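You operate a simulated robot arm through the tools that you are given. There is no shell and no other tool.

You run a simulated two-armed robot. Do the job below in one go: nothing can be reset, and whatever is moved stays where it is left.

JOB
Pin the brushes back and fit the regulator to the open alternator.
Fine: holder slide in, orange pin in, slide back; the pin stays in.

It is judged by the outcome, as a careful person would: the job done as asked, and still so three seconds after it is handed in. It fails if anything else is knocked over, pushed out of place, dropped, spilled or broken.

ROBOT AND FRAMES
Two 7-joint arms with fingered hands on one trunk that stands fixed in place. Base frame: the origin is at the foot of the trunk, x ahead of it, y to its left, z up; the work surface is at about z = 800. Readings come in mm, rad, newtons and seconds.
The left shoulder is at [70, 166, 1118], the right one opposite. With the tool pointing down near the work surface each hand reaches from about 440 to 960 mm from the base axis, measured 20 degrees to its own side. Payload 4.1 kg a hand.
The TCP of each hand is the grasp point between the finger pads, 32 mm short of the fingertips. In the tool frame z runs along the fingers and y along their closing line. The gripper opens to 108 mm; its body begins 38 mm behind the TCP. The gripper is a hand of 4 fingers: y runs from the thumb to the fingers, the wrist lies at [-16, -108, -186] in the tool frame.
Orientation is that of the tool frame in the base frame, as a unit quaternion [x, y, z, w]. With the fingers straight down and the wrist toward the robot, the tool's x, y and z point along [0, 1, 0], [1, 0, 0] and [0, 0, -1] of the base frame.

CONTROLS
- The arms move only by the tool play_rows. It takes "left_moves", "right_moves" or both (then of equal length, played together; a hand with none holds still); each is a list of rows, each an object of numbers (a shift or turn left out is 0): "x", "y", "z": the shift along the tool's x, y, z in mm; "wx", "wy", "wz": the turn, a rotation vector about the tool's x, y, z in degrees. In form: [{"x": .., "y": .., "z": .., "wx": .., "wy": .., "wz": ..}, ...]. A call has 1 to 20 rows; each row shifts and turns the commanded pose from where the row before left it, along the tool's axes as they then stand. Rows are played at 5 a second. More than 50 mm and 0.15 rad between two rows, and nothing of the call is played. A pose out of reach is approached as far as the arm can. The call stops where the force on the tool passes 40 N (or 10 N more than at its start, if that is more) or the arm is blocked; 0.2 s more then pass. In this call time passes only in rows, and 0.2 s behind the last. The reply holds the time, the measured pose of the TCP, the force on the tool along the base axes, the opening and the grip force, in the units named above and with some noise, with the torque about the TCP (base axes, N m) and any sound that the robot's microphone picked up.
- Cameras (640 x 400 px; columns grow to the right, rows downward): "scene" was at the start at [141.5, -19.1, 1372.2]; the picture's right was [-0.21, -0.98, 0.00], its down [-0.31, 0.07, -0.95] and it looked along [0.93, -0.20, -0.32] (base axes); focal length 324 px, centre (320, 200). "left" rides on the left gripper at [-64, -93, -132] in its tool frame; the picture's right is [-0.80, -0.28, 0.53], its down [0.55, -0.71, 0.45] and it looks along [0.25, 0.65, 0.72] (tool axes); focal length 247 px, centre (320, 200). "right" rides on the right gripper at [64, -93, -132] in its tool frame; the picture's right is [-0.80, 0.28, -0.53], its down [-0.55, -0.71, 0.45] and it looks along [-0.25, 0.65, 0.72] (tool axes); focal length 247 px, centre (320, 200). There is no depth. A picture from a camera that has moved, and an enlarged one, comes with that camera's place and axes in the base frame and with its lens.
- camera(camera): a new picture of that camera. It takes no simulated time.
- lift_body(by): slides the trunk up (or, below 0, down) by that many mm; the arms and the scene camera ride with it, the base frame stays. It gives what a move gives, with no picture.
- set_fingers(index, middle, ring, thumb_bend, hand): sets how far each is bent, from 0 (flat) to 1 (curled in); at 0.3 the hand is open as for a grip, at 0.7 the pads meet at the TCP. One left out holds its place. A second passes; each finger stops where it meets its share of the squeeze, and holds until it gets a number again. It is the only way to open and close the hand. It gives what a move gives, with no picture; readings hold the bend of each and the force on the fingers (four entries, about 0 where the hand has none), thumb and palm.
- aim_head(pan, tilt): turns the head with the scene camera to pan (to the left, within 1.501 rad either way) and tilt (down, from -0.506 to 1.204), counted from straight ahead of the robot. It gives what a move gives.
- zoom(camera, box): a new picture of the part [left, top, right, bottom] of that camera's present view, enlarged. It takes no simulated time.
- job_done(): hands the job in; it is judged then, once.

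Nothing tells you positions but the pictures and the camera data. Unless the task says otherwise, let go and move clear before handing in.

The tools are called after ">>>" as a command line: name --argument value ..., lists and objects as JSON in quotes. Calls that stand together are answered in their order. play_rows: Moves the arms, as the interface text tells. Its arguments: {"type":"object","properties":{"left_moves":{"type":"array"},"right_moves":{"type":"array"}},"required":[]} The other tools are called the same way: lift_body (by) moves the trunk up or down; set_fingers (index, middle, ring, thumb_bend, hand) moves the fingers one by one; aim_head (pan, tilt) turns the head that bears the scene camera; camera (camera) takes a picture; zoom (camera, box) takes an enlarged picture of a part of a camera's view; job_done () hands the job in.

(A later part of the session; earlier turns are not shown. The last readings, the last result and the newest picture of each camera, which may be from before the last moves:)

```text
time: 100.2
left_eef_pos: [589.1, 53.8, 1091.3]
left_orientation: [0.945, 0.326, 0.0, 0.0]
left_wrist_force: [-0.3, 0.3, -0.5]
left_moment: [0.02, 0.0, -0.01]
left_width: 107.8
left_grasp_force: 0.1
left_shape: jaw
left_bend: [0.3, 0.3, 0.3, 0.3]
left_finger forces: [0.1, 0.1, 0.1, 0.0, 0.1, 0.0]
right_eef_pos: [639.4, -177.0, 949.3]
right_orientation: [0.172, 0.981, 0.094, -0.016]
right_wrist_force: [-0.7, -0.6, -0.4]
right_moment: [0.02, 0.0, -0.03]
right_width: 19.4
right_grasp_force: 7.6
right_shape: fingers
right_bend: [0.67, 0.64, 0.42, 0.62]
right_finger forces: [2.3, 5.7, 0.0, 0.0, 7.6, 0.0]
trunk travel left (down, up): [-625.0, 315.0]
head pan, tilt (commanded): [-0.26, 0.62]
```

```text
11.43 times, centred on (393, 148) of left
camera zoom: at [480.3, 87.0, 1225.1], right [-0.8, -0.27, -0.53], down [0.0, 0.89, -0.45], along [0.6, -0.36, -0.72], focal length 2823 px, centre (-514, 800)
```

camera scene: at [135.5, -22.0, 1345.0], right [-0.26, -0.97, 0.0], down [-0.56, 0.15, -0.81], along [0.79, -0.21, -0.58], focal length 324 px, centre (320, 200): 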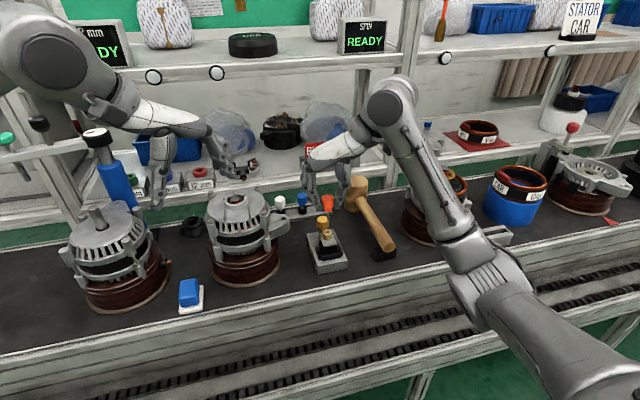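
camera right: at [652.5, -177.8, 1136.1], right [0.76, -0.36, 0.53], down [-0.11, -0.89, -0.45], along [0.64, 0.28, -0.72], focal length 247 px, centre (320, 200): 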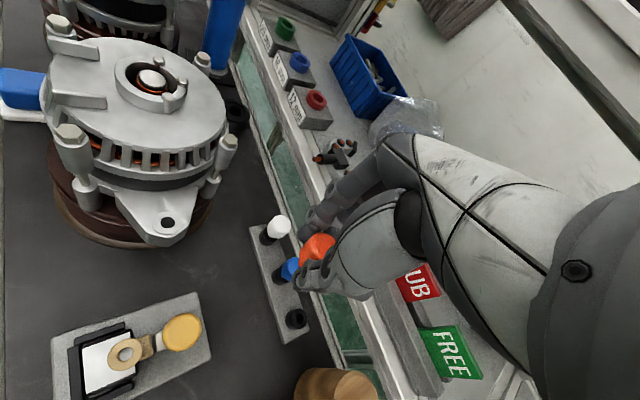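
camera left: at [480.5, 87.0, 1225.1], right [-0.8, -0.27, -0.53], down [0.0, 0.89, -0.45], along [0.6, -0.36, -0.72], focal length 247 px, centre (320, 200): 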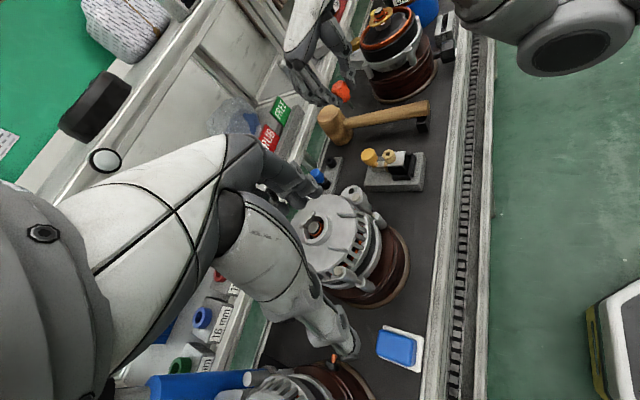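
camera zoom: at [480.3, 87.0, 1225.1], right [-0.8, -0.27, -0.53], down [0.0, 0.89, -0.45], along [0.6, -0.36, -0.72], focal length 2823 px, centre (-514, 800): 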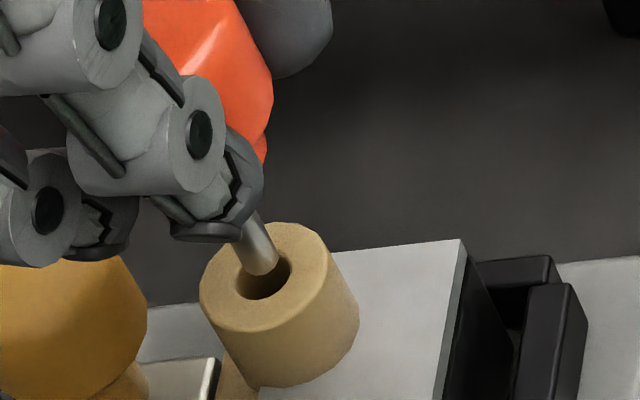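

>>> play_rows --right_moves '[{"x": -0.1, "y": -1.0, "z": 3.0}, {"x": -0.25, "y": -0.68, "z": 3.9}, {"x": -0.25, "y": -0.68, "z": 3.9}, {"x": -0.25, "y": -0.68, "z": 3.9}, {"z": 0}]'

>>> zoom --camera "scene" --box '[318, 205, 343, 240]'

>>> zoom --camera "left" --box '[378, 130, 408, 165]'

```text
time: 101.4
left_eef_pos: [588.4, 56.0, 1091.2]
left_orientation: [0.945, 0.327, 0.001, -0.001]
left_wrist_force: [0.6, -0.5, -0.5]
left_moment: [0.01, 0.01, -0.03]
left_width: 107.6
left_grasp_force: 0.0
left_shape: jaw
left_bend: [0.3, 0.3, 0.3, 0.3]
left_finger forces: [0.0, 0.0, 0.1, 0.1, 0.1, 0.1]
right_eef_pos: [638.9, -176.3, 933.8]
right_orientation: [0.172, 0.981, 0.093, -0.016]
right_wrist_force: [1.1, -0.1, -1.0]
right_moment: [0.02, -0.03, 0.01]
right_width: 19.5
right_grasp_force: 7.8
right_shape: fingers
right_bend: [0.67, 0.64, 0.42, 0.62]
right_finger forces: [2.2, 5.7, 0.0, 0.0, 7.4, 0.0]
trunk travel left (down, up): [-625.0, 315.0]
head pan, tilt (commanded): [-0.26, 0.62]
```

```text
11.43 times, centred on (330, 222) of scene
camera zoom: at [135.3, -21.9, 1345.1], right [-0.26, -0.97, 0.0], down [-0.56, 0.15, -0.81], along [0.79, -0.21, -0.58], focal length 3698 px, centre (200, -57)
```

zoom: 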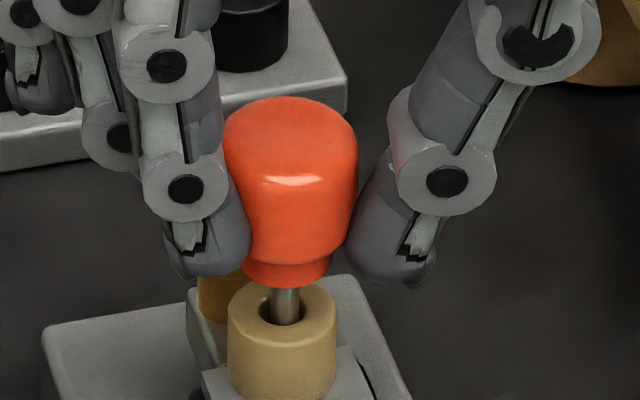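

```text
11.43 times, centred on (393, 148) of left
camera zoom: at [480.4, 87.0, 1225.1], right [-0.8, -0.27, -0.53], down [0.0, 0.89, -0.45], along [0.6, -0.36, -0.72], focal length 2823 px, centre (-514, 800)
```

zoom: 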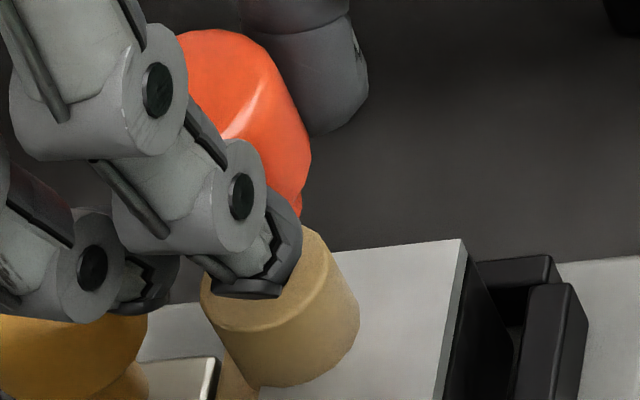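

>>> play_rows --right_moves '[{"x": -0.12, "y": -0.34, "z": 1.97}, {"x": -0.06, "y": -0.17, "z": 0.98}, {"x": -0.06, "y": -0.17, "z": 0.98}, {"x": -0.06, "y": -0.17, "z": 0.98}, {"z": 0}]'

>>> zoom --camera "scene" --box '[318, 205, 343, 240]'

```text
time: 102.6
left_eef_pos: [586.9, 55.1, 1091.9]
left_orientation: [0.945, 0.327, -0.001, -0.001]
left_wrist_force: [-0.4, -0.5, -0.2]
left_moment: [0.01, 0.0, 0.01]
left_width: 107.6
left_grasp_force: 0.1
left_shape: jaw
left_bend: [0.3, 0.3, 0.3, 0.3]
left_finger forces: [0.0, 0.0, 0.0, 0.1, 0.0, 0.0]
right_eef_pos: [638.7, -175.0, 929.4]
right_orientation: [0.172, 0.981, 0.094, -0.016]
right_wrist_force: [-0.6, -0.3, -0.5]
right_moment: [-0.01, 0.01, 0.02]
right_width: 19.3
right_grasp_force: 7.5
right_shape: fingers
right_bend: [0.67, 0.64, 0.42, 0.62]
right_finger forces: [2.3, 5.7, 0.1, 0.1, 7.5, 0.0]
trunk travel left (down, up): [-625.0, 315.0]
head pan, tilt (commanded): [-0.26, 0.62]
```

```text
11.43 times, centred on (330, 222) of scene
camera zoom: at [135.3, -21.9, 1345.1], right [-0.26, -0.97, 0.0], down [-0.56, 0.15, -0.81], along [0.79, -0.21, -0.58], focal length 3698 px, centre (200, -57)
```

zoom: 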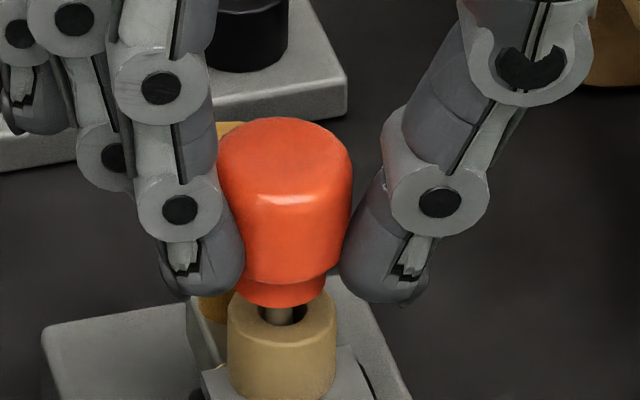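

>>> play_rows --right_moves '[{"y": -0.9}, {"x": -0.06, "y": -0.17, "z": 0.98}, {"x": -0.06, "y": -0.17, "z": 0.98}, {"x": -0.06, "y": -0.17, "z": 0.98}, {"z": 0}]'

>>> zoom --camera "scene" --box '[318, 205, 343, 240]'

```text
time: 103.8
left_eef_pos: [588.1, 54.7, 1092.8]
left_orientation: [0.945, 0.327, 0.0, 0.0]
left_wrist_force: [0.8, 0.0, 0.0]
left_moment: [-0.02, -0.01, -0.03]
left_width: 107.6
left_grasp_force: 0.1
left_shape: jaw
left_bend: [0.3, 0.3, 0.3, 0.3]
left_finger forces: [0.0, 0.0, 0.0, 0.0, 0.0, 0.1]
right_eef_pos: [638.6, -177.4, 927.0]
right_orientation: [0.172, 0.981, 0.094, -0.015]
right_wrist_force: [1.3, 0.7, 9.3]
right_moment: [0.05, -0.07, -0.03]
right_width: 18.8
right_grasp_force: 9.0
right_shape: fingers
right_bend: [0.67, 0.64, 0.42, 0.63]
right_finger forces: [2.7, 7.4, 0.0, 0.0, 8.2, 0.0]
trunk travel left (down, up): [-625.0, 315.0]
head pan, tilt (commanded): [-0.26, 0.62]
```

```text
11.43 times, centred on (330, 222) of scene
camera zoom: at [134.3, -21.5, 1345.3], right [-0.26, -0.97, 0.0], down [-0.56, 0.15, -0.81], along [0.79, -0.21, -0.58], focal length 3698 px, centre (200, -57)
```

zoom: 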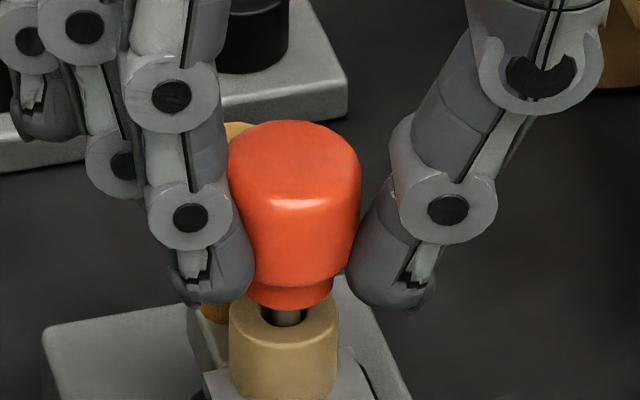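

The pin is upright and bottomed. I'll relax the push, then open all the fingers by the same small amount so it's left standing straight.

>>> play_rows --right_moves '[{"x": 0.12, "y": 0.34, "z": -1.97}, {"z": 0}]'

>>> set_fingers --hand "right" --index 0.6 --middle 0.57 --thumb_bend 0.56

>>> zoom --camera "scene" --box '[310, 200, 350, 245]'

>>> zoom --camera "left" --box '[370, 120, 415, 170]'

```text
time: 104.4
left_eef_pos: [588.0, 54.8, 1091.9]
left_orientation: [0.945, 0.327, -0.001, 0.0]
left_wrist_force: [-0.2, 0.0, 0.7]
left_moment: [0.0, -0.01, -0.06]
left_width: 107.7
left_grasp_force: 0.1
left_shape: jaw
left_bend: [0.3, 0.3, 0.3, 0.3]
left_finger forces: [0.1, 0.0, 0.0, 0.0, 0.0, 0.1]
right_eef_pos: [638.8, -175.6, 927.4]
right_orientation: [0.172, 0.98, 0.093, -0.016]
right_wrist_force: [1.7, 0.6, 4.7]
right_moment: [0.04, -0.05, 0.0]
right_width: 18.8
right_grasp_force: 9.0
right_shape: fingers
right_bend: [0.67, 0.64, 0.42, 0.63]
right_finger forces: [2.6, 7.2, 0.0, 0.0, 7.8, 0.0]
trunk travel left (down, up): [-625.0, 315.0]
head pan, tilt (commanded): [-0.26, 0.62]
```

```text
time: 105.4
left_eef_pos: [587.7, 53.7, 1091.4]
left_orientation: [0.945, 0.326, 0.0, 0.0]
left_wrist_force: [0.4, 0.1, -0.1]
left_moment: [-0.02, 0.02, -0.02]
left_width: 108.1
left_grasp_force: 0.2
left_shape: jaw
left_bend: [0.3, 0.3, 0.3, 0.3]
left_finger forces: [0.0, 0.1, 0.0, 0.1, 0.0, 0.0]
right_eef_pos: [638.5, -176.5, 928.5]
right_orientation: [0.172, 0.981, 0.093, -0.017]
right_wrist_force: [0.0, 0.3, -0.5]
right_moment: [0.0, 0.01, -0.01]
right_width: 33.7
right_grasp_force: 0.0
right_shape: fingers
right_bend: [0.6, 0.56, 0.42, 0.56]
right_finger forces: [0.0, 0.1, 0.0, 0.0, 0.0, 0.0]
trunk travel left (down, up): [-625.0, 315.0]
head pan, tilt (commanded): [-0.26, 0.62]
```

```text
8.89 times, centred on (330, 222) of scene
camera zoom: at [135.2, -21.9, 1345.1], right [-0.26, -0.97, 0.0], down [-0.56, 0.15, -0.81], along [0.79, -0.21, -0.58], focal length 2876 px, centre (231, 0)
```

zoom: 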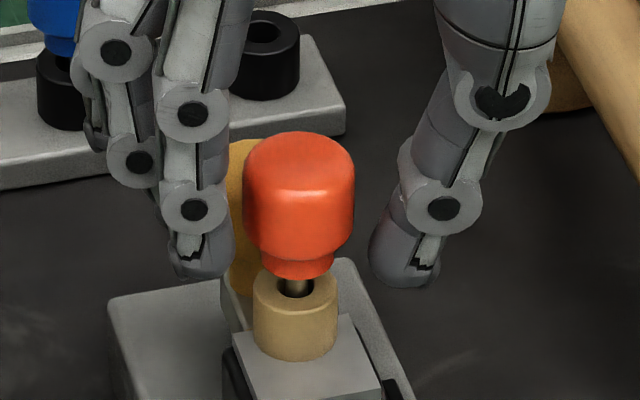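

```text
8.00 times, centred on (392, 145) of left
camera zoom: at [480.3, 87.0, 1225.1], right [-0.8, -0.27, -0.53], down [0.0, 0.89, -0.45], along [0.6, -0.36, -0.72], focal length 1976 px, centre (-260, 640)
```

zoom: 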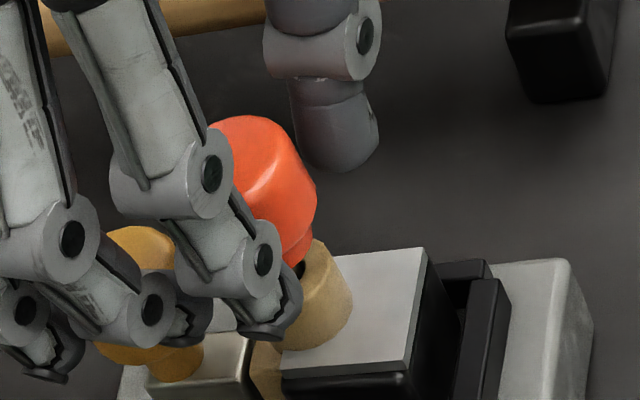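

The pin now stands upright on its own. I'm opening further and rising straight up.

>>> set_fingers --hand "right" --index 0.42 --middle 0.42 --thumb_bend 0.45

>>> play_rows --right_moves '[{"x": 0.3, "y": 0.85, "z": -4.9}, {"x": 0.9, "y": 2.55, "z": -14.7}, {"x": 1.5, "y": 4.2, "z": -24.6}, {"x": 1.8, "y": 5.1, "z": -29.5}, {"z": 0}]'

>>> zoom --camera "scene" --box '[310, 200, 350, 245]'

>>> zoom --camera "left" --box '[370, 120, 415, 170]'

```text
time: 106.4
left_eef_pos: [588.4, 54.1, 1092.5]
left_orientation: [0.945, 0.326, 0.0, 0.001]
left_wrist_force: [0.0, -0.2, -0.8]
left_moment: [0.04, -0.03, 0.03]
left_width: 107.9
left_grasp_force: 0.1
left_shape: jaw
left_bend: [0.3, 0.3, 0.3, 0.3]
left_finger forces: [0.0, 0.0, 0.1, 0.1, 0.0, 0.1]
right_eef_pos: [639.0, -177.6, 927.9]
right_orientation: [0.172, 0.981, 0.094, -0.016]
right_wrist_force: [0.1, -0.2, -0.2]
right_moment: [0.01, 0.02, 0.01]
right_width: 72.6
right_grasp_force: 0.0
right_shape: fingers
right_bend: [0.42, 0.42, 0.42, 0.45]
right_finger forces: [0.0, 0.0, 0.1, 0.1, 0.0, 0.1]
trunk travel left (down, up): [-625.0, 315.0]
head pan, tilt (commanded): [-0.26, 0.62]
```

```text
time: 107.6
left_eef_pos: [587.9, 55.4, 1092.7]
left_orientation: [0.946, 0.326, 0.0, 0.0]
left_wrist_force: [0.2, 0.0, -1.0]
left_moment: [-0.02, -0.05, -0.02]
left_width: 107.6
left_grasp_force: 0.0
left_shape: jaw
left_bend: [0.3, 0.3, 0.3, 0.3]
left_finger forces: [0.1, 0.0, 0.0, 0.0, 0.1, 0.0]
right_eef_pos: [640.3, -179.6, 1001.9]
right_orientation: [0.171, 0.981, 0.093, -0.017]
right_wrist_force: [0.2, -0.3, 0.2]
right_moment: [0.02, -0.04, -0.03]
right_width: 72.5
right_grasp_force: 0.0
right_shape: fingers
right_bend: [0.42, 0.42, 0.42, 0.45]
right_finger forces: [0.0, 0.0, 0.0, 0.0, 0.0, 0.0]
trunk travel left (down, up): [-625.0, 315.0]
head pan, tilt (commanded): [-0.26, 0.62]
```

```text
8.89 times, centred on (330, 222) of scene
camera zoom: at [135.5, -22.2, 1345.0], right [-0.26, -0.97, 0.0], down [-0.56, 0.15, -0.81], along [0.79, -0.21, -0.58], focal length 2876 px, centre (231, 0)
```

zoom: 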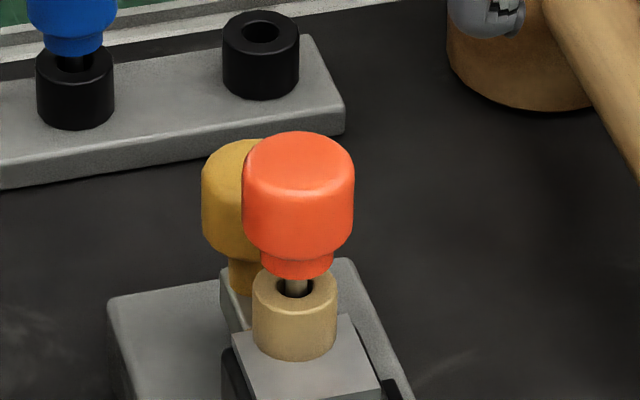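

```text
8.00 times, centred on (392, 145) of left
camera zoom: at [480.6, 86.7, 1225.0], right [-0.8, -0.27, -0.53], down [0.0, 0.89, -0.45], along [0.6, -0.36, -0.72], focal length 1976 px, centre (-260, 640)
```

zoom: 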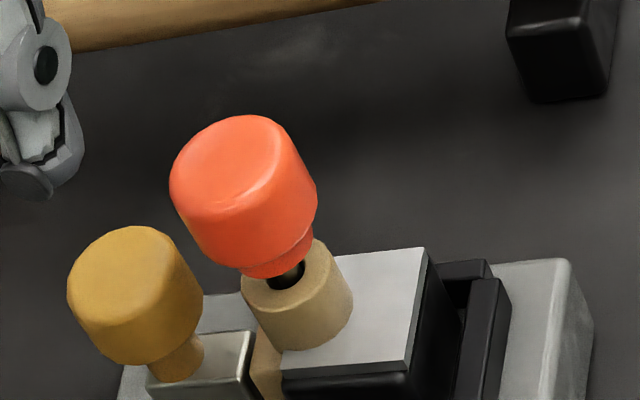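

>>> play_rows --right_moves '[{"wx": 5.1, "wy": -1.85}, {"wx": 5.1, "wy": -1.85}, {"wz": -6.7}, {"wz": -6.7}, {"wz": -6.5}, {"z": 0}]'

```text
time: 109.0
left_eef_pos: [587.9, 55.1, 1092.2]
left_orientation: [0.945, 0.326, 0.001, 0.0]
left_wrist_force: [-0.2, -0.8, 0.2]
left_moment: [-0.01, 0.01, 0.0]
left_width: 107.9
left_grasp_force: 0.1
left_shape: jaw
left_bend: [0.3, 0.3, 0.3, 0.3]
left_finger forces: [0.0, 0.1, 0.1, 0.0, 0.1, 0.1]
right_eef_pos: [638.7, -177.1, 1003.1]
right_orientation: [-0.001, 1.0, 0.0, 0.0]
right_wrist_force: [-0.5, 1.1, -0.5]
right_moment: [-0.02, -0.02, 0.0]
right_width: 72.5
right_grasp_force: 0.1
right_shape: fingers
right_bend: [0.42, 0.42, 0.42, 0.45]
right_finger forces: [0.0, 0.1, 0.0, 0.0, 0.0, 0.1]
trunk travel left (down, up): [-625.0, 315.0]
head pan, tilt (commanded): [-0.26, 0.62]
```

>>> play_rows --right_moves '[{"x": -22, "y": 1}, {"x": -22, "y": 1}, {"z": 30}, {"z": 30}, {"z": 25}, {"z": 17.5}, {"z": 0}]'

>>> set_fingers --hand "right" --index 0.66 --thumb_bend 0.66

>>> zoom --camera "right" --box '[200, 170, 330, 290]'

>>> zoom --camera "left" --box '[360, 120, 420, 180]'

```text
time: 110.6
left_eef_pos: [588.5, 54.7, 1092.0]
left_orientation: [0.945, 0.326, 0.0, 0.0]
left_wrist_force: [-0.1, -0.1, -0.3]
left_moment: [-0.01, 0.03, 0.0]
left_width: 107.8
left_grasp_force: 0.0
left_shape: jaw
left_bend: [0.3, 0.3, 0.3, 0.3]
left_finger forces: [0.0, 0.0, 0.0, 0.0, 0.0, 0.1]
right_eef_pos: [683.7, -176.4, 901.4]
right_orientation: [0.0, 1.0, 0.0, 0.001]
right_wrist_force: [0.3, 0.6, -0.5]
right_moment: [0.0, -0.01, 0.0]
right_width: 72.9
right_grasp_force: 0.1
right_shape: fingers
right_bend: [0.42, 0.42, 0.42, 0.45]
right_finger forces: [0.1, 0.0, 0.1, 0.0, 0.0, 0.0]
trunk travel left (down, up): [-625.0, 315.0]
head pan, tilt (commanded): [-0.26, 0.62]
```

```text
time: 111.6
left_eef_pos: [588.7, 55.2, 1091.0]
left_orientation: [0.945, 0.326, 0.001, 0.0]
left_wrist_force: [-0.1, -0.6, 0.3]
left_moment: [0.02, 0.0, 0.0]
left_width: 107.9
left_grasp_force: 0.0
left_shape: jaw
left_bend: [0.3, 0.3, 0.3, 0.3]
left_finger forces: [0.0, 0.0, 0.0, 0.1, 0.0, 0.0]
right_eef_pos: [683.7, -177.0, 901.8]
right_orientation: [0.0, 1.0, 0.0, 0.0]
right_wrist_force: [-0.8, 0.2, -1.6]
right_moment: [-0.02, 0.02, -0.04]
right_width: 24.1
right_grasp_force: 3.7
right_shape: fingers
right_bend: [0.62, 0.42, 0.42, 0.63]
right_finger forces: [2.9, 0.1, 0.1, 0.0, 2.9, 0.1]
trunk travel left (down, up): [-625.0, 315.0]
head pan, tilt (commanded): [-0.26, 0.62]
```

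```text
3.33 times, centred on (265, 230) of right
camera zoom: at [620.0, -269.5, 1032.7], right [0.8, 0.28, 0.53], down [0.55, -0.71, -0.45], along [0.25, 0.65, -0.72], focal length 823 px, centre (503, 100)
```

zoom: 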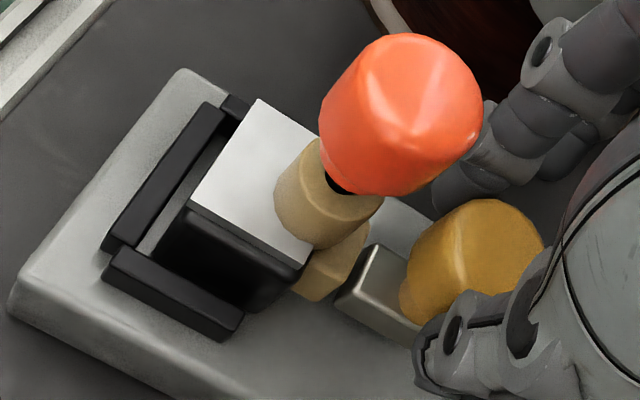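

```text
6.67 times, centred on (390, 150) of left
camera zoom: at [480.5, 87.0, 1225.0], right [-0.8, -0.27, -0.53], down [0.0, 0.89, -0.45], along [0.6, -0.36, -0.72], focal length 1646 px, centre (-147, 533)
```

zoom: 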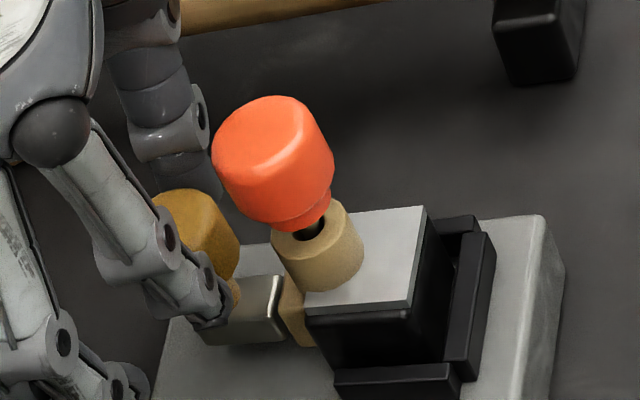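

>>> play_rows --right_moves '[{"x": -1.5}, {"x": -1.5}, {"x": -1.5}, {"x": 0}]'

>>> zoom --camera "right" --box '[200, 200, 290, 280]'

>>> zoom --camera "left" --box '[365, 140, 410, 180]'

```text
time: 112.6
left_eef_pos: [588.6, 54.4, 1092.3]
left_orientation: [0.945, 0.327, 0.0, 0.0]
left_wrist_force: [-0.5, 0.1, -0.2]
left_moment: [0.01, -0.01, -0.02]
left_width: 107.5
left_grasp_force: 0.1
left_shape: jaw
left_bend: [0.3, 0.3, 0.3, 0.3]
left_finger forces: [0.0, 0.0, 0.1, 0.0, 0.0, 0.1]
right_eef_pos: [688.2, -174.7, 900.8]
right_orientation: [-0.001, 1.0, 0.0, 0.0]
right_wrist_force: [-1.4, -1.5, 1.3]
right_moment: [-0.06, 0.02, -0.02]
right_width: 24.1
right_grasp_force: 3.4
right_shape: fingers
right_bend: [0.62, 0.42, 0.42, 0.63]
right_finger forces: [3.0, 0.0, 0.0, 0.0, 3.9, 0.0]
trunk travel left (down, up): [-625.0, 315.0]
head pan, tilt (commanded): [-0.26, 0.62]
```

```text
5.00 times, centred on (245, 240) of right
camera zoom: at [624.0, -269.2, 1032.2], right [0.8, 0.28, 0.53], down [0.55, -0.71, -0.45], along [0.25, 0.65, -0.72], focal length 1235 px, centre (695, 0)
```

zoom: 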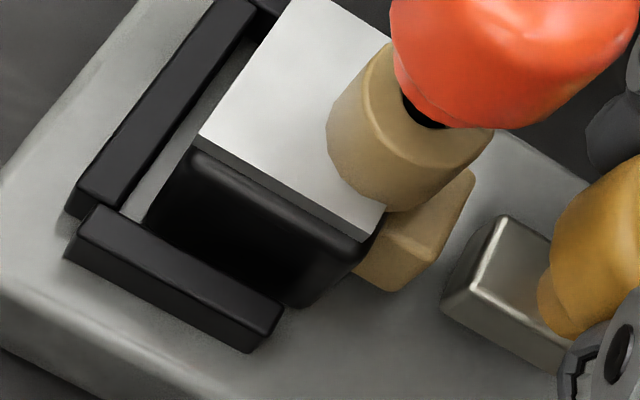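

```text
10.00 times, centred on (388, 160) of left
camera zoom: at [480.1, 86.9, 1225.3], right [-0.8, -0.27, -0.53], down [0.0, 0.89, -0.45], along [0.6, -0.36, -0.72], focal length 2470 px, centre (-355, 600)
```

zoom: 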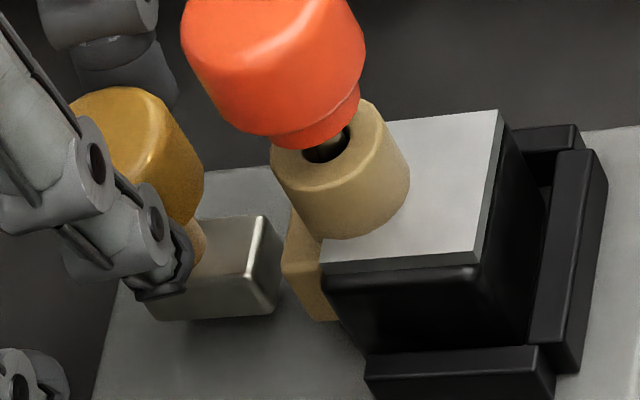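

The brushes now stay retracted with a clear gap as the slide moves back, so the upright pin is holding them. I'll keep pulling the slide gently to its home position.

>>> play_rows --right_moves '[{"x": -1.5}, {"x": -1.5}, {"x": -1.5}, {"x": -1.5}, {"x": -1.5}, {"x": -1.5}, {"x": -1.5}, {"x": 0}]'

>>> zoom --camera "left" --box '[345, 120, 425, 190]'

```text
time: 114.4
left_eef_pos: [588.1, 55.0, 1092.3]
left_orientation: [0.945, 0.327, 0.0, 0.0]
left_wrist_force: [-0.9, 0.0, -0.1]
left_moment: [0.01, -0.01, -0.04]
left_width: 107.6
left_grasp_force: 0.1
left_shape: jaw
left_bend: [0.3, 0.3, 0.3, 0.3]
left_finger forces: [0.1, 0.0, 0.0, 0.0, 0.1, 0.0]
right_eef_pos: [697.7, -174.8, 901.1]
right_orientation: [0.0, 1.0, 0.0, 0.001]
right_wrist_force: [-1.2, -1.2, 1.4]
right_moment: [-0.04, 0.06, -0.01]
right_width: 24.0
right_grasp_force: 3.5
right_shape: fingers
right_bend: [0.62, 0.42, 0.42, 0.63]
right_finger forces: [3.1, 0.1, 0.1, 0.1, 3.8, 0.0]
trunk travel left (down, up): [-625.0, 315.0]
head pan, tilt (commanded): [-0.26, 0.62]
```

```text
5.71 times, centred on (385, 155) of left
camera zoom: at [480.1, 86.9, 1225.2], right [-0.8, -0.27, -0.53], down [0.0, 0.89, -0.45], along [0.6, -0.36, -0.72], focal length 1411 px, centre (-51, 457)
```

zoom: 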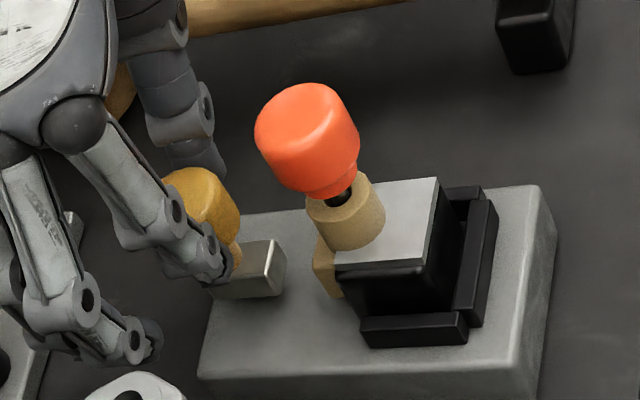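

>>> play_rows --right_moves '[{"x": -1.5}, {"x": -1.5}, {"x": -1}, {"x": -1}, {"x": 0}]'

>>> zoom --camera "left" --box '[345, 120, 425, 190]'

```text
time: 115.6
left_eef_pos: [587.1, 54.8, 1091.5]
left_orientation: [0.945, 0.326, 0.0, 0.0]
left_wrist_force: [-0.9, 0.0, -0.7]
left_moment: [0.03, -0.01, 0.02]
left_width: 107.6
left_grasp_force: 0.0
left_shape: jaw
left_bend: [0.3, 0.3, 0.3, 0.3]
left_finger forces: [0.0, 0.1, 0.0, 0.0, 0.0, 0.0]
right_eef_pos: [703.1, -175.1, 900.6]
right_orientation: [0.0, 1.0, -0.001, 0.0]
right_wrist_force: [-2.7, -1.0, 1.9]
right_moment: [-0.05, 0.05, -0.01]
right_width: 23.8
right_grasp_force: 3.9
right_shape: fingers
right_bend: [0.62, 0.42, 0.42, 0.63]
right_finger forces: [3.6, 0.1, 0.0, 0.1, 4.1, 0.1]
trunk travel left (down, up): [-625.0, 315.0]
head pan, tilt (commanded): [-0.26, 0.62]
```

```text
5.71 times, centred on (385, 155) of left
camera zoom: at [479.8, 86.9, 1225.3], right [-0.8, -0.27, -0.53], down [0.0, 0.89, -0.45], along [0.6, -0.36, -0.72], focal length 1411 px, centre (-51, 457)
```

zoom: 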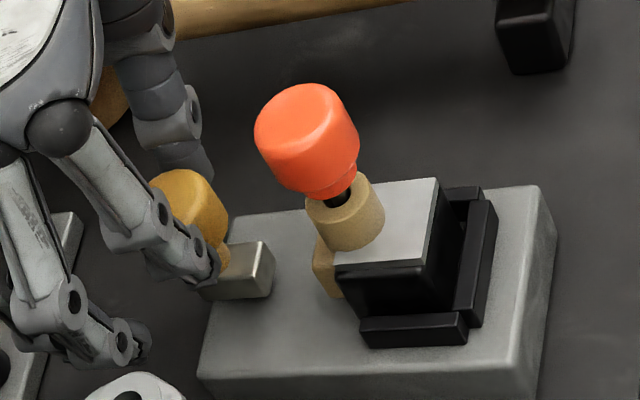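

>>> play_rows --right_moves '[{"x": -1}, {"x": 0}]'

>>> play_rows --right_moves '[{"x": 1}, {"x": 0}]'

>>> set_fingers --hand "right" --index 0.42 --thumb_bend 0.45

>>> play_rows --right_moves '[{"z": -20}, {"z": -35}, {"z": -40}, {"z": -20}]'

>>> zoom --camera "left" --box '[345, 120, 425, 190]'

>>> zoom --camera "scene" --box '[295, 190, 365, 270]'

>>> zoom --camera "right" --box '[140, 170, 300, 310]'

```text
time: 116.2
left_eef_pos: [588.9, 55.3, 1092.6]
left_orientation: [0.945, 0.326, -0.001, 0.0]
left_wrist_force: [-0.3, 0.3, 0.1]
left_moment: [0.01, 0.02, -0.01]
left_width: 107.7
left_grasp_force: 0.1
left_shape: jaw
left_bend: [0.3, 0.3, 0.3, 0.3]
left_finger forces: [0.0, 0.1, 0.0, 0.0, 0.0, 0.0]
right_eef_pos: [703.4, -176.4, 900.7]
right_orientation: [0.0, 1.0, 0.001, 0.001]
right_wrist_force: [-5.6, -0.5, 1.0]
right_moment: [-0.02, 0.14, -0.03]
right_width: 24.1
right_grasp_force: 4.2
right_shape: fingers
right_bend: [0.62, 0.42, 0.42, 0.63]
right_finger forces: [4.2, 0.0, 0.0, 0.0, 3.7, 0.0]
trunk travel left (down, up): [-625.0, 315.0]
head pan, tilt (commanded): [-0.26, 0.62]
```

```text
time: 116.8
left_eef_pos: [589.2, 54.4, 1092.0]
left_orientation: [0.945, 0.326, 0.0, 0.0]
left_wrist_force: [0.8, 0.2, -0.7]
left_moment: [-0.03, 0.05, 0.01]
left_width: 107.7
left_grasp_force: 0.1
left_shape: jaw
left_bend: [0.3, 0.3, 0.3, 0.3]
left_finger forces: [0.0, 0.1, 0.0, 0.1, 0.1, 0.0]
right_eef_pos: [702.3, -175.6, 899.8]
right_orientation: [0.0, 1.0, 0.001, 0.001]
right_wrist_force: [-3.0, -1.8, 1.9]
right_moment: [-0.05, 0.12, 0.02]
right_width: 23.7
right_grasp_force: 3.5
right_shape: fingers
right_bend: [0.62, 0.42, 0.42, 0.63]
right_finger forces: [3.5, 0.0, 0.0, 0.0, 4.0, 0.0]
trunk travel left (down, up): [-625.0, 315.0]
head pan, tilt (commanded): [-0.26, 0.62]
```

```text
time: 117.8
left_eef_pos: [587.8, 54.4, 1092.4]
left_orientation: [0.945, 0.327, 0.0, 0.0]
left_wrist_force: [0.0, 0.0, -0.1]
left_moment: [0.02, 0.0, -0.02]
left_width: 107.6
left_grasp_force: 0.0
left_shape: jaw
left_bend: [0.3, 0.3, 0.3, 0.3]
left_finger forces: [0.1, 0.0, 0.1, 0.0, 0.1, 0.0]
right_eef_pos: [702.5, -175.2, 900.0]
right_orientation: [-0.001, 1.0, 0.0, 0.0]
right_wrist_force: [0.4, 0.3, 0.8]
right_moment: [0.0, 0.01, -0.02]
right_width: 72.8
right_grasp_force: 0.0
right_shape: fingers
right_bend: [0.42, 0.42, 0.42, 0.45]
right_finger forces: [0.1, 0.0, 0.0, 0.0, 0.0, 0.0]
trunk travel left (down, up): [-625.0, 315.0]
head pan, tilt (commanded): [-0.26, 0.62]
```

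```text
time: 118.8
left_eef_pos: [587.4, 54.7, 1090.8]
left_orientation: [0.945, 0.327, 0.0, 0.001]
left_wrist_force: [0.9, -0.3, 0.3]
left_moment: [0.02, 0.01, -0.03]
left_width: 107.6
left_grasp_force: 0.1
left_shape: jaw
left_bend: [0.3, 0.3, 0.3, 0.3]
left_finger forces: [0.0, 0.1, 0.0, 0.1, 0.0, 0.0]
right_eef_pos: [702.1, -174.5, 1014.5]
right_orientation: [0.0, 1.0, 0.0, 0.0]
right_wrist_force: [0.1, -0.1, -0.5]
right_moment: [0.03, -0.04, -0.01]
right_width: 72.6
right_grasp_force: 0.0
right_shape: fingers
right_bend: [0.42, 0.42, 0.42, 0.45]
right_finger forces: [0.0, 0.0, 0.0, 0.0, 0.1, 0.0]
trunk travel left (down, up): [-625.0, 315.0]
head pan, tilt (commanded): [-0.26, 0.62]
```

```text
5.71 times, centred on (385, 155) of left
camera zoom: at [480.3, 87.2, 1225.1], right [-0.8, -0.27, -0.53], down [0.0, 0.89, -0.45], along [0.6, -0.36, -0.72], focal length 1411 px, centre (-51, 457)
```

zoom: 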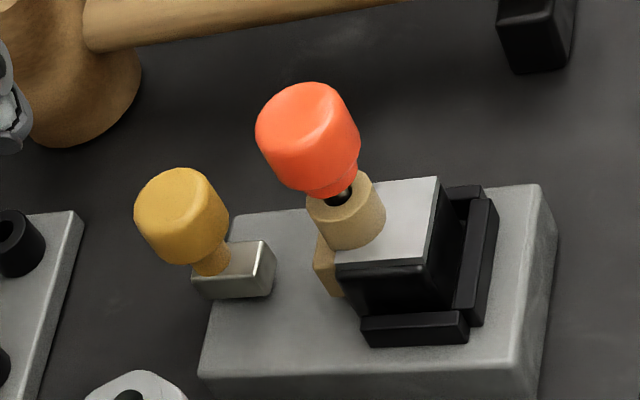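

```text
5.00 times, centred on (330, 230) of scene
camera zoom: at [135.1, -21.7, 1345.0], right [-0.26, -0.97, 0.0], down [-0.56, 0.15, -0.81], along [0.79, -0.21, -0.58], focal length 1618 px, centre (270, 50)
```

zoom: 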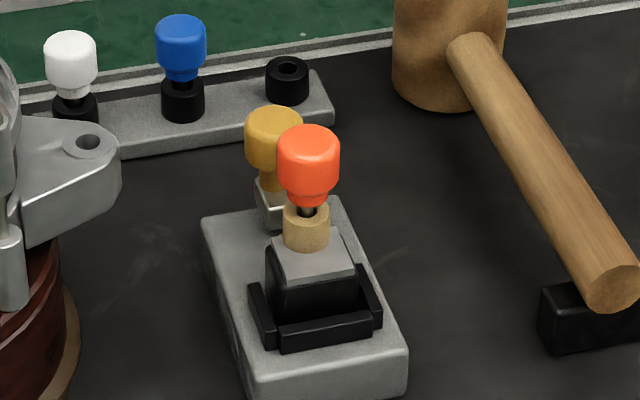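

```text
2.86 times, centred on (220, 240) of right
camera zoom: at [637.4, -267.6, 1146.4], right [0.8, 0.28, 0.53], down [0.55, -0.71, -0.45], along [0.25, 0.65, -0.72], focal length 706 px, centre (606, 86)
```

zoom: 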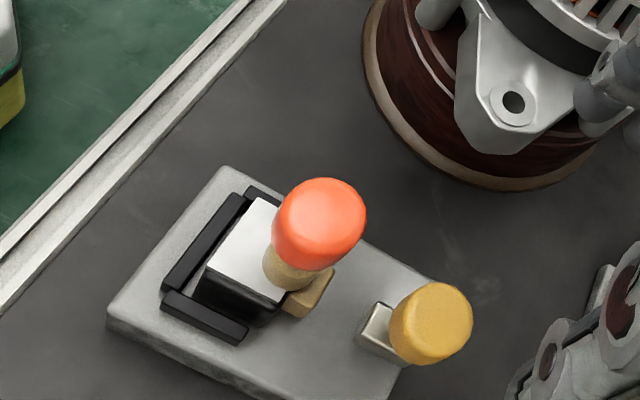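

The slide is home, the brushes are held back and the pin is standing. Now I'll measure the alternator seat (cover, fins, ring) precisely from the head and left cameras before I lift the regulator.

>>> zoom --camera "left" --box '[280, 180, 400, 290]'

>>> zoom --camera "scene" --box '[195, 175, 285, 255]'

>>> camera --camera "scene"

>>> zoom --camera "right" --box '[230, 60, 370, 200]'

```text
3.64 times, centred on (340, 235) of left
camera zoom: at [480.3, 87.2, 1225.1], right [-0.8, -0.27, -0.53], down [0.0, 0.89, -0.45], along [0.6, -0.36, -0.72], focal length 898 px, centre (247, 73)
```

zoom: 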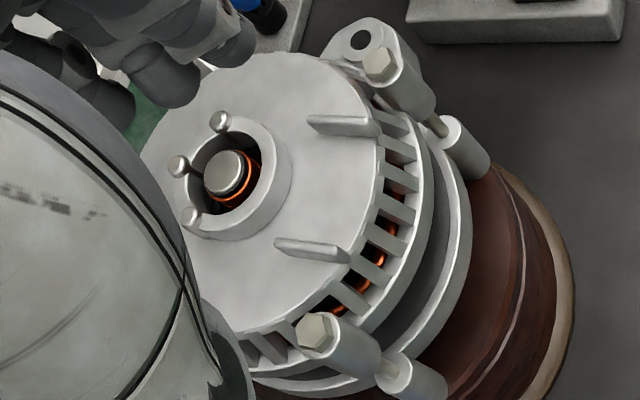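

```text
5.00 times, centred on (240, 215) of scene
camera zoom: at [135.1, -21.7, 1345.0], right [-0.26, -0.97, 0.0], down [-0.56, 0.15, -0.81], along [0.79, -0.21, -0.58], focal length 1618 px, centre (720, 125)
```

zoom: 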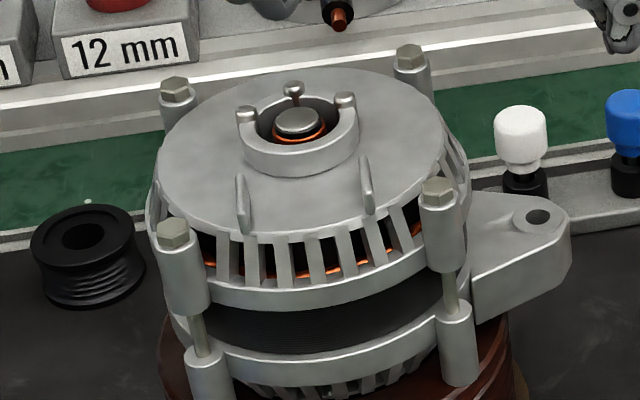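

```text
taken
camera scene: at [135.1, -21.7, 1345.0], right [-0.26, -0.97, 0.0], down [-0.56, 0.15, -0.81], along [0.79, -0.21, -0.58], focal length 324 px, centre (320, 200)
```

scene: 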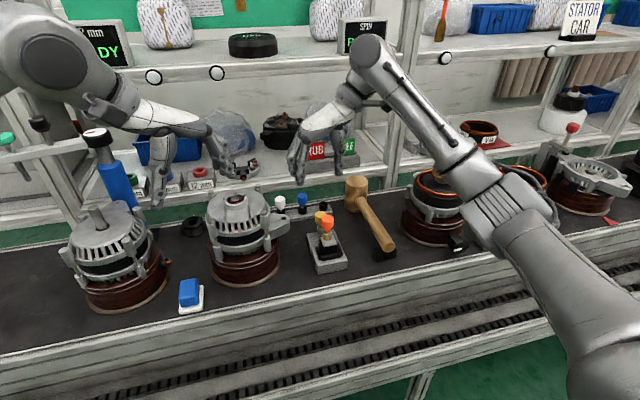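

```text
2.86 times, centred on (300, 130) of right
camera zoom: at [637.4, -267.6, 1146.4], right [0.8, 0.28, 0.53], down [0.55, -0.71, -0.45], along [0.25, 0.65, -0.72], focal length 706 px, centre (377, 400)
```

zoom: 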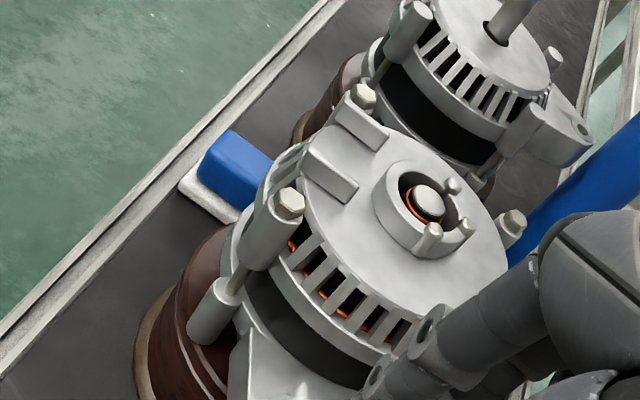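

>>> zoom --camera "left" --box '[315, 200, 385, 255]'

>>> zoom --camera "scene" --box '[215, 188, 265, 228]'

>>> zoom --camera "right" --box '[260, 80, 340, 150]'

```text
7.27 times, centred on (350, 228) of left
camera zoom: at [480.3, 87.2, 1225.1], right [-0.8, -0.27, -0.53], down [0.0, 0.89, -0.45], along [0.6, -0.36, -0.72], focal length 1796 px, centre (102, 0)
```

zoom: 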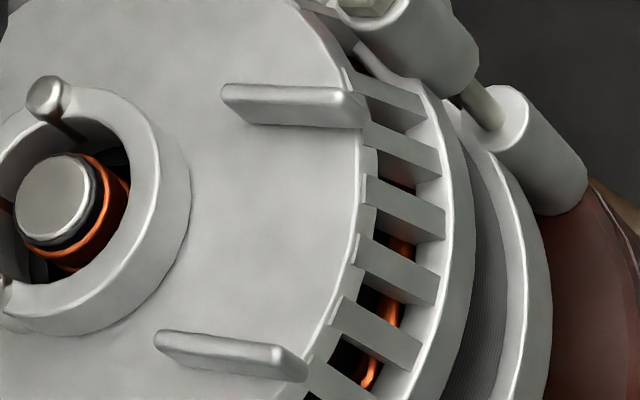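

```text
10.00 times, centred on (240, 208) of scene
camera zoom: at [135.1, -21.7, 1345.0], right [-0.26, -0.97, 0.0], down [-0.56, 0.15, -0.81], along [0.79, -0.21, -0.58], focal length 3236 px, centre (1120, 120)
```

zoom: 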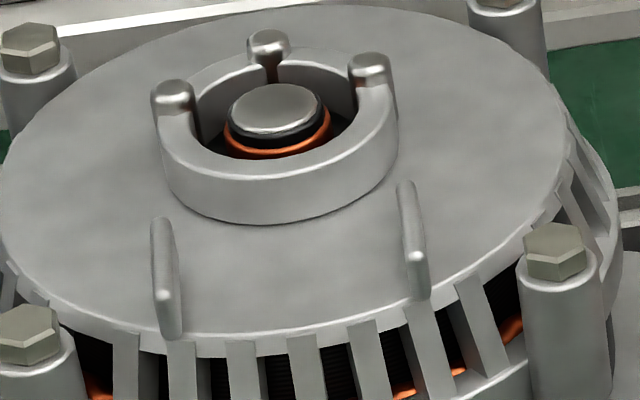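

```text
5.71 times, centred on (300, 115) of right
camera zoom: at [637.4, -267.6, 1146.4], right [0.8, 0.28, 0.53], down [0.55, -0.71, -0.45], along [0.25, 0.65, -0.72], focal length 1411 px, centre (434, 686)
```

zoom: 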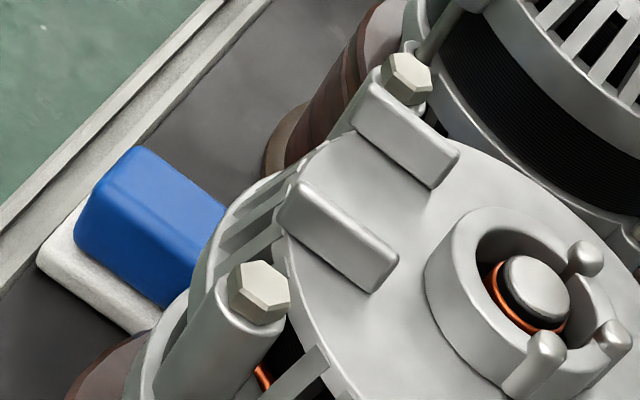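

>>> zoom --camera "scene" --box '[310, 225, 350, 270]'

>>> zoom --camera "left" --box '[375, 130, 425, 180]'

>>> zoom --camera "right" --box '[170, 210, 270, 300]'

```text
8.89 times, centred on (330, 248) of scene
camera zoom: at [135.1, -21.7, 1345.0], right [-0.26, -0.97, 0.0], down [-0.56, 0.15, -0.81], along [0.79, -0.21, -0.58], focal length 2876 px, centre (231, -222)
```

zoom: 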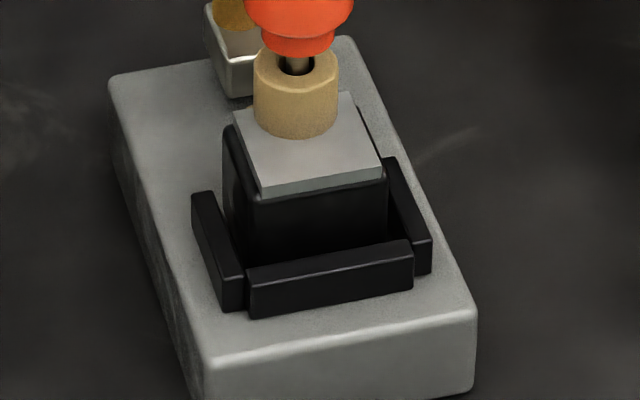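

```text
8.00 times, centred on (400, 155) of left
camera zoom: at [480.3, 87.2, 1225.1], right [-0.8, -0.27, -0.53], down [0.0, 0.89, -0.45], along [0.6, -0.36, -0.72], focal length 1976 px, centre (-320, 560)
```

zoom: 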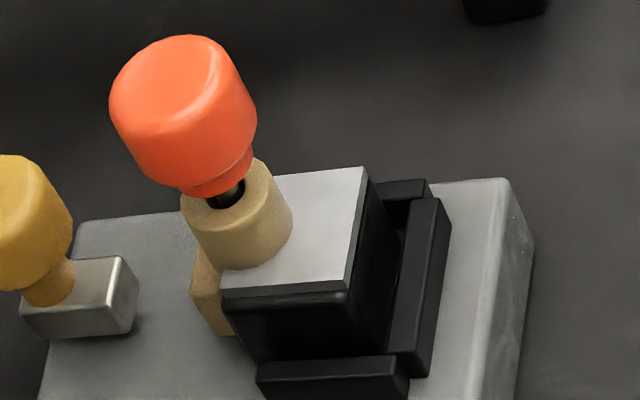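

```text
4.44 times, centred on (220, 255) of right
camera zoom: at [637.4, -267.6, 1146.4], right [0.8, 0.28, 0.53], down [0.55, -0.71, -0.45], along [0.25, 0.65, -0.72], focal length 1098 px, centre (764, -44)
```

zoom: 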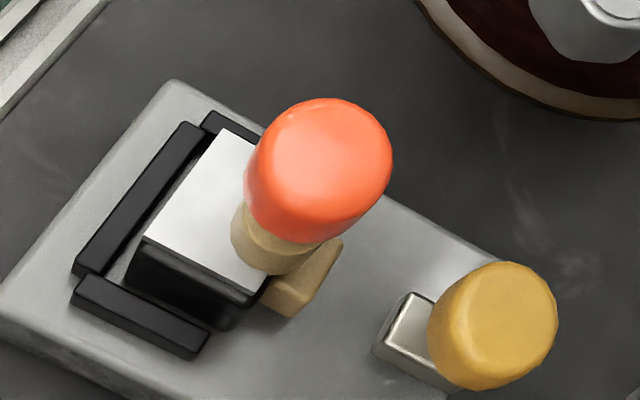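

Next I'll lift the regulator by its body sides, with the hand tilted 25° so the palm stays clear of the standing pin. I'm pre-shaping the fingers, tilting, and hovering above.

>>> set_fingers --hand "right" --index 0.5 --middle 0.5 --ring 0.25 --thumb_bend 0.5

>>> play_rows --right_moves '[{"z": -10}, {"wy": -8.3}, {"wy": -8.3}, {"wy": -8.4}, {"x": 28, "z": 4}, {"x": 28, "z": 4}, {"x": 28, "z": 4}, {"z": 0}]'

>>> zoom --camera "scene" --box '[285, 170, 375, 270]'

>>> zoom --camera "left" --box '[345, 80, 445, 180]'

>>> zoom --camera "right" --box '[200, 150, 400, 350]'

```text
time: 119.8
left_eef_pos: [588.3, 53.8, 1092.1]
left_orientation: [0.945, 0.327, 0.0, 0.0]
left_wrist_force: [0.5, -0.8, 0.2]
left_moment: [-0.01, 0.0, 0.0]
left_width: 107.7
left_grasp_force: 0.1
left_shape: jaw
left_bend: [0.3, 0.3, 0.3, 0.3]
left_finger forces: [0.0, 0.0, 0.0, 0.0, 0.0, 0.0]
right_eef_pos: [701.8, -174.7, 1014.6]
right_orientation: [0.0, 1.0, 0.0, 0.0]
right_wrist_force: [0.5, -0.4, 0.0]
right_moment: [-0.01, -0.02, 0.03]
right_width: 56.1
right_grasp_force: 0.1
right_shape: fingers
right_bend: [0.5, 0.5, 0.25, 0.5]
right_finger forces: [0.0, 0.0, 0.0, 0.1, 0.1, 0.0]
trunk travel left (down, up): [-625.0, 315.0]
head pan, tilt (commanded): [-0.26, 0.62]
```

```text
time: 121.6
left_eef_pos: [588.9, 55.2, 1092.1]
left_orientation: [0.945, 0.326, 0.0, 0.001]
left_wrist_force: [0.4, -0.4, 0.1]
left_moment: [-0.02, 0.04, 0.0]
left_width: 108.0
left_grasp_force: 0.1
left_shape: jaw
left_bend: [0.3, 0.3, 0.3, 0.3]
left_finger forces: [0.1, 0.0, 0.1, 0.0, 0.0, 0.1]
right_eef_pos: [632.4, -176.4, 977.3]
right_orientation: [0.0, 0.976, 0.001, 0.216]
right_wrist_force: [-0.3, 0.5, 0.8]
right_moment: [-0.03, 0.01, 0.02]
right_width: 56.0
right_grasp_force: 0.0
right_shape: fingers
right_bend: [0.5, 0.5, 0.25, 0.5]
right_finger forces: [0.0, 0.1, 0.1, 0.0, 0.0, 0.0]
trunk travel left (down, up): [-625.0, 315.0]
head pan, tilt (commanded): [-0.26, 0.62]
```

```text
4.00 times, centred on (330, 220) of scene
camera zoom: at [135.7, -21.5, 1345.0], right [-0.26, -0.97, 0.0], down [-0.56, 0.15, -0.81], along [0.79, -0.21, -0.58], focal length 1294 px, centre (280, 120)
```

zoom: 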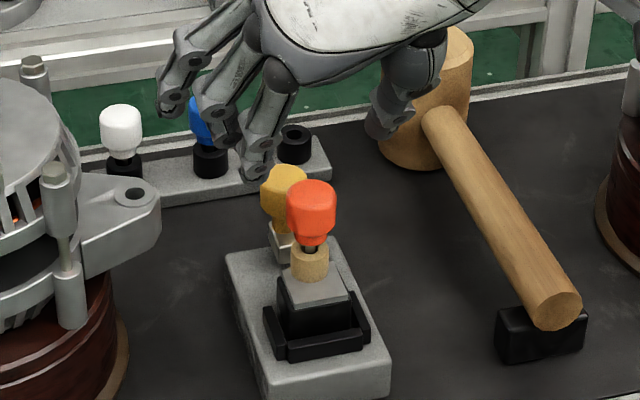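

```text
4.00 times, centred on (395, 130) of left
camera zoom: at [480.8, 87.4, 1224.9], right [-0.8, -0.27, -0.53], down [0.0, 0.89, -0.45], along [0.6, -0.36, -0.72], focal length 988 px, centre (20, 480)
```

zoom: 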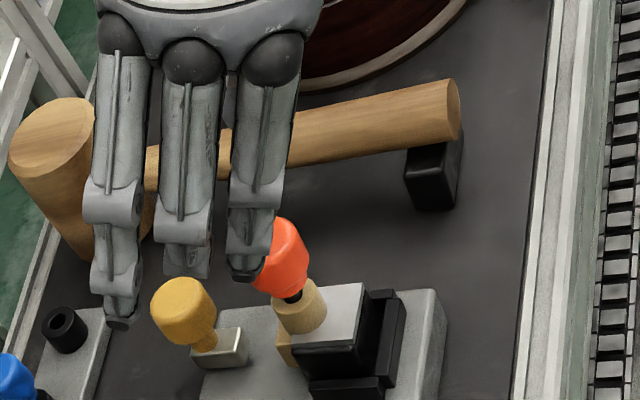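

```text
2.00 times, centred on (300, 250) of right
camera zoom: at [518.7, -270.1, 1069.8], right [0.5, 0.28, 0.82], down [0.69, -0.71, -0.17], along [0.53, 0.65, -0.55], focal length 494 px, centre (360, 100)
```

zoom: 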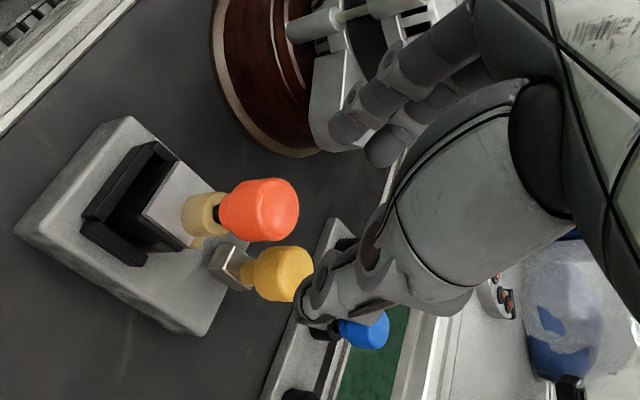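

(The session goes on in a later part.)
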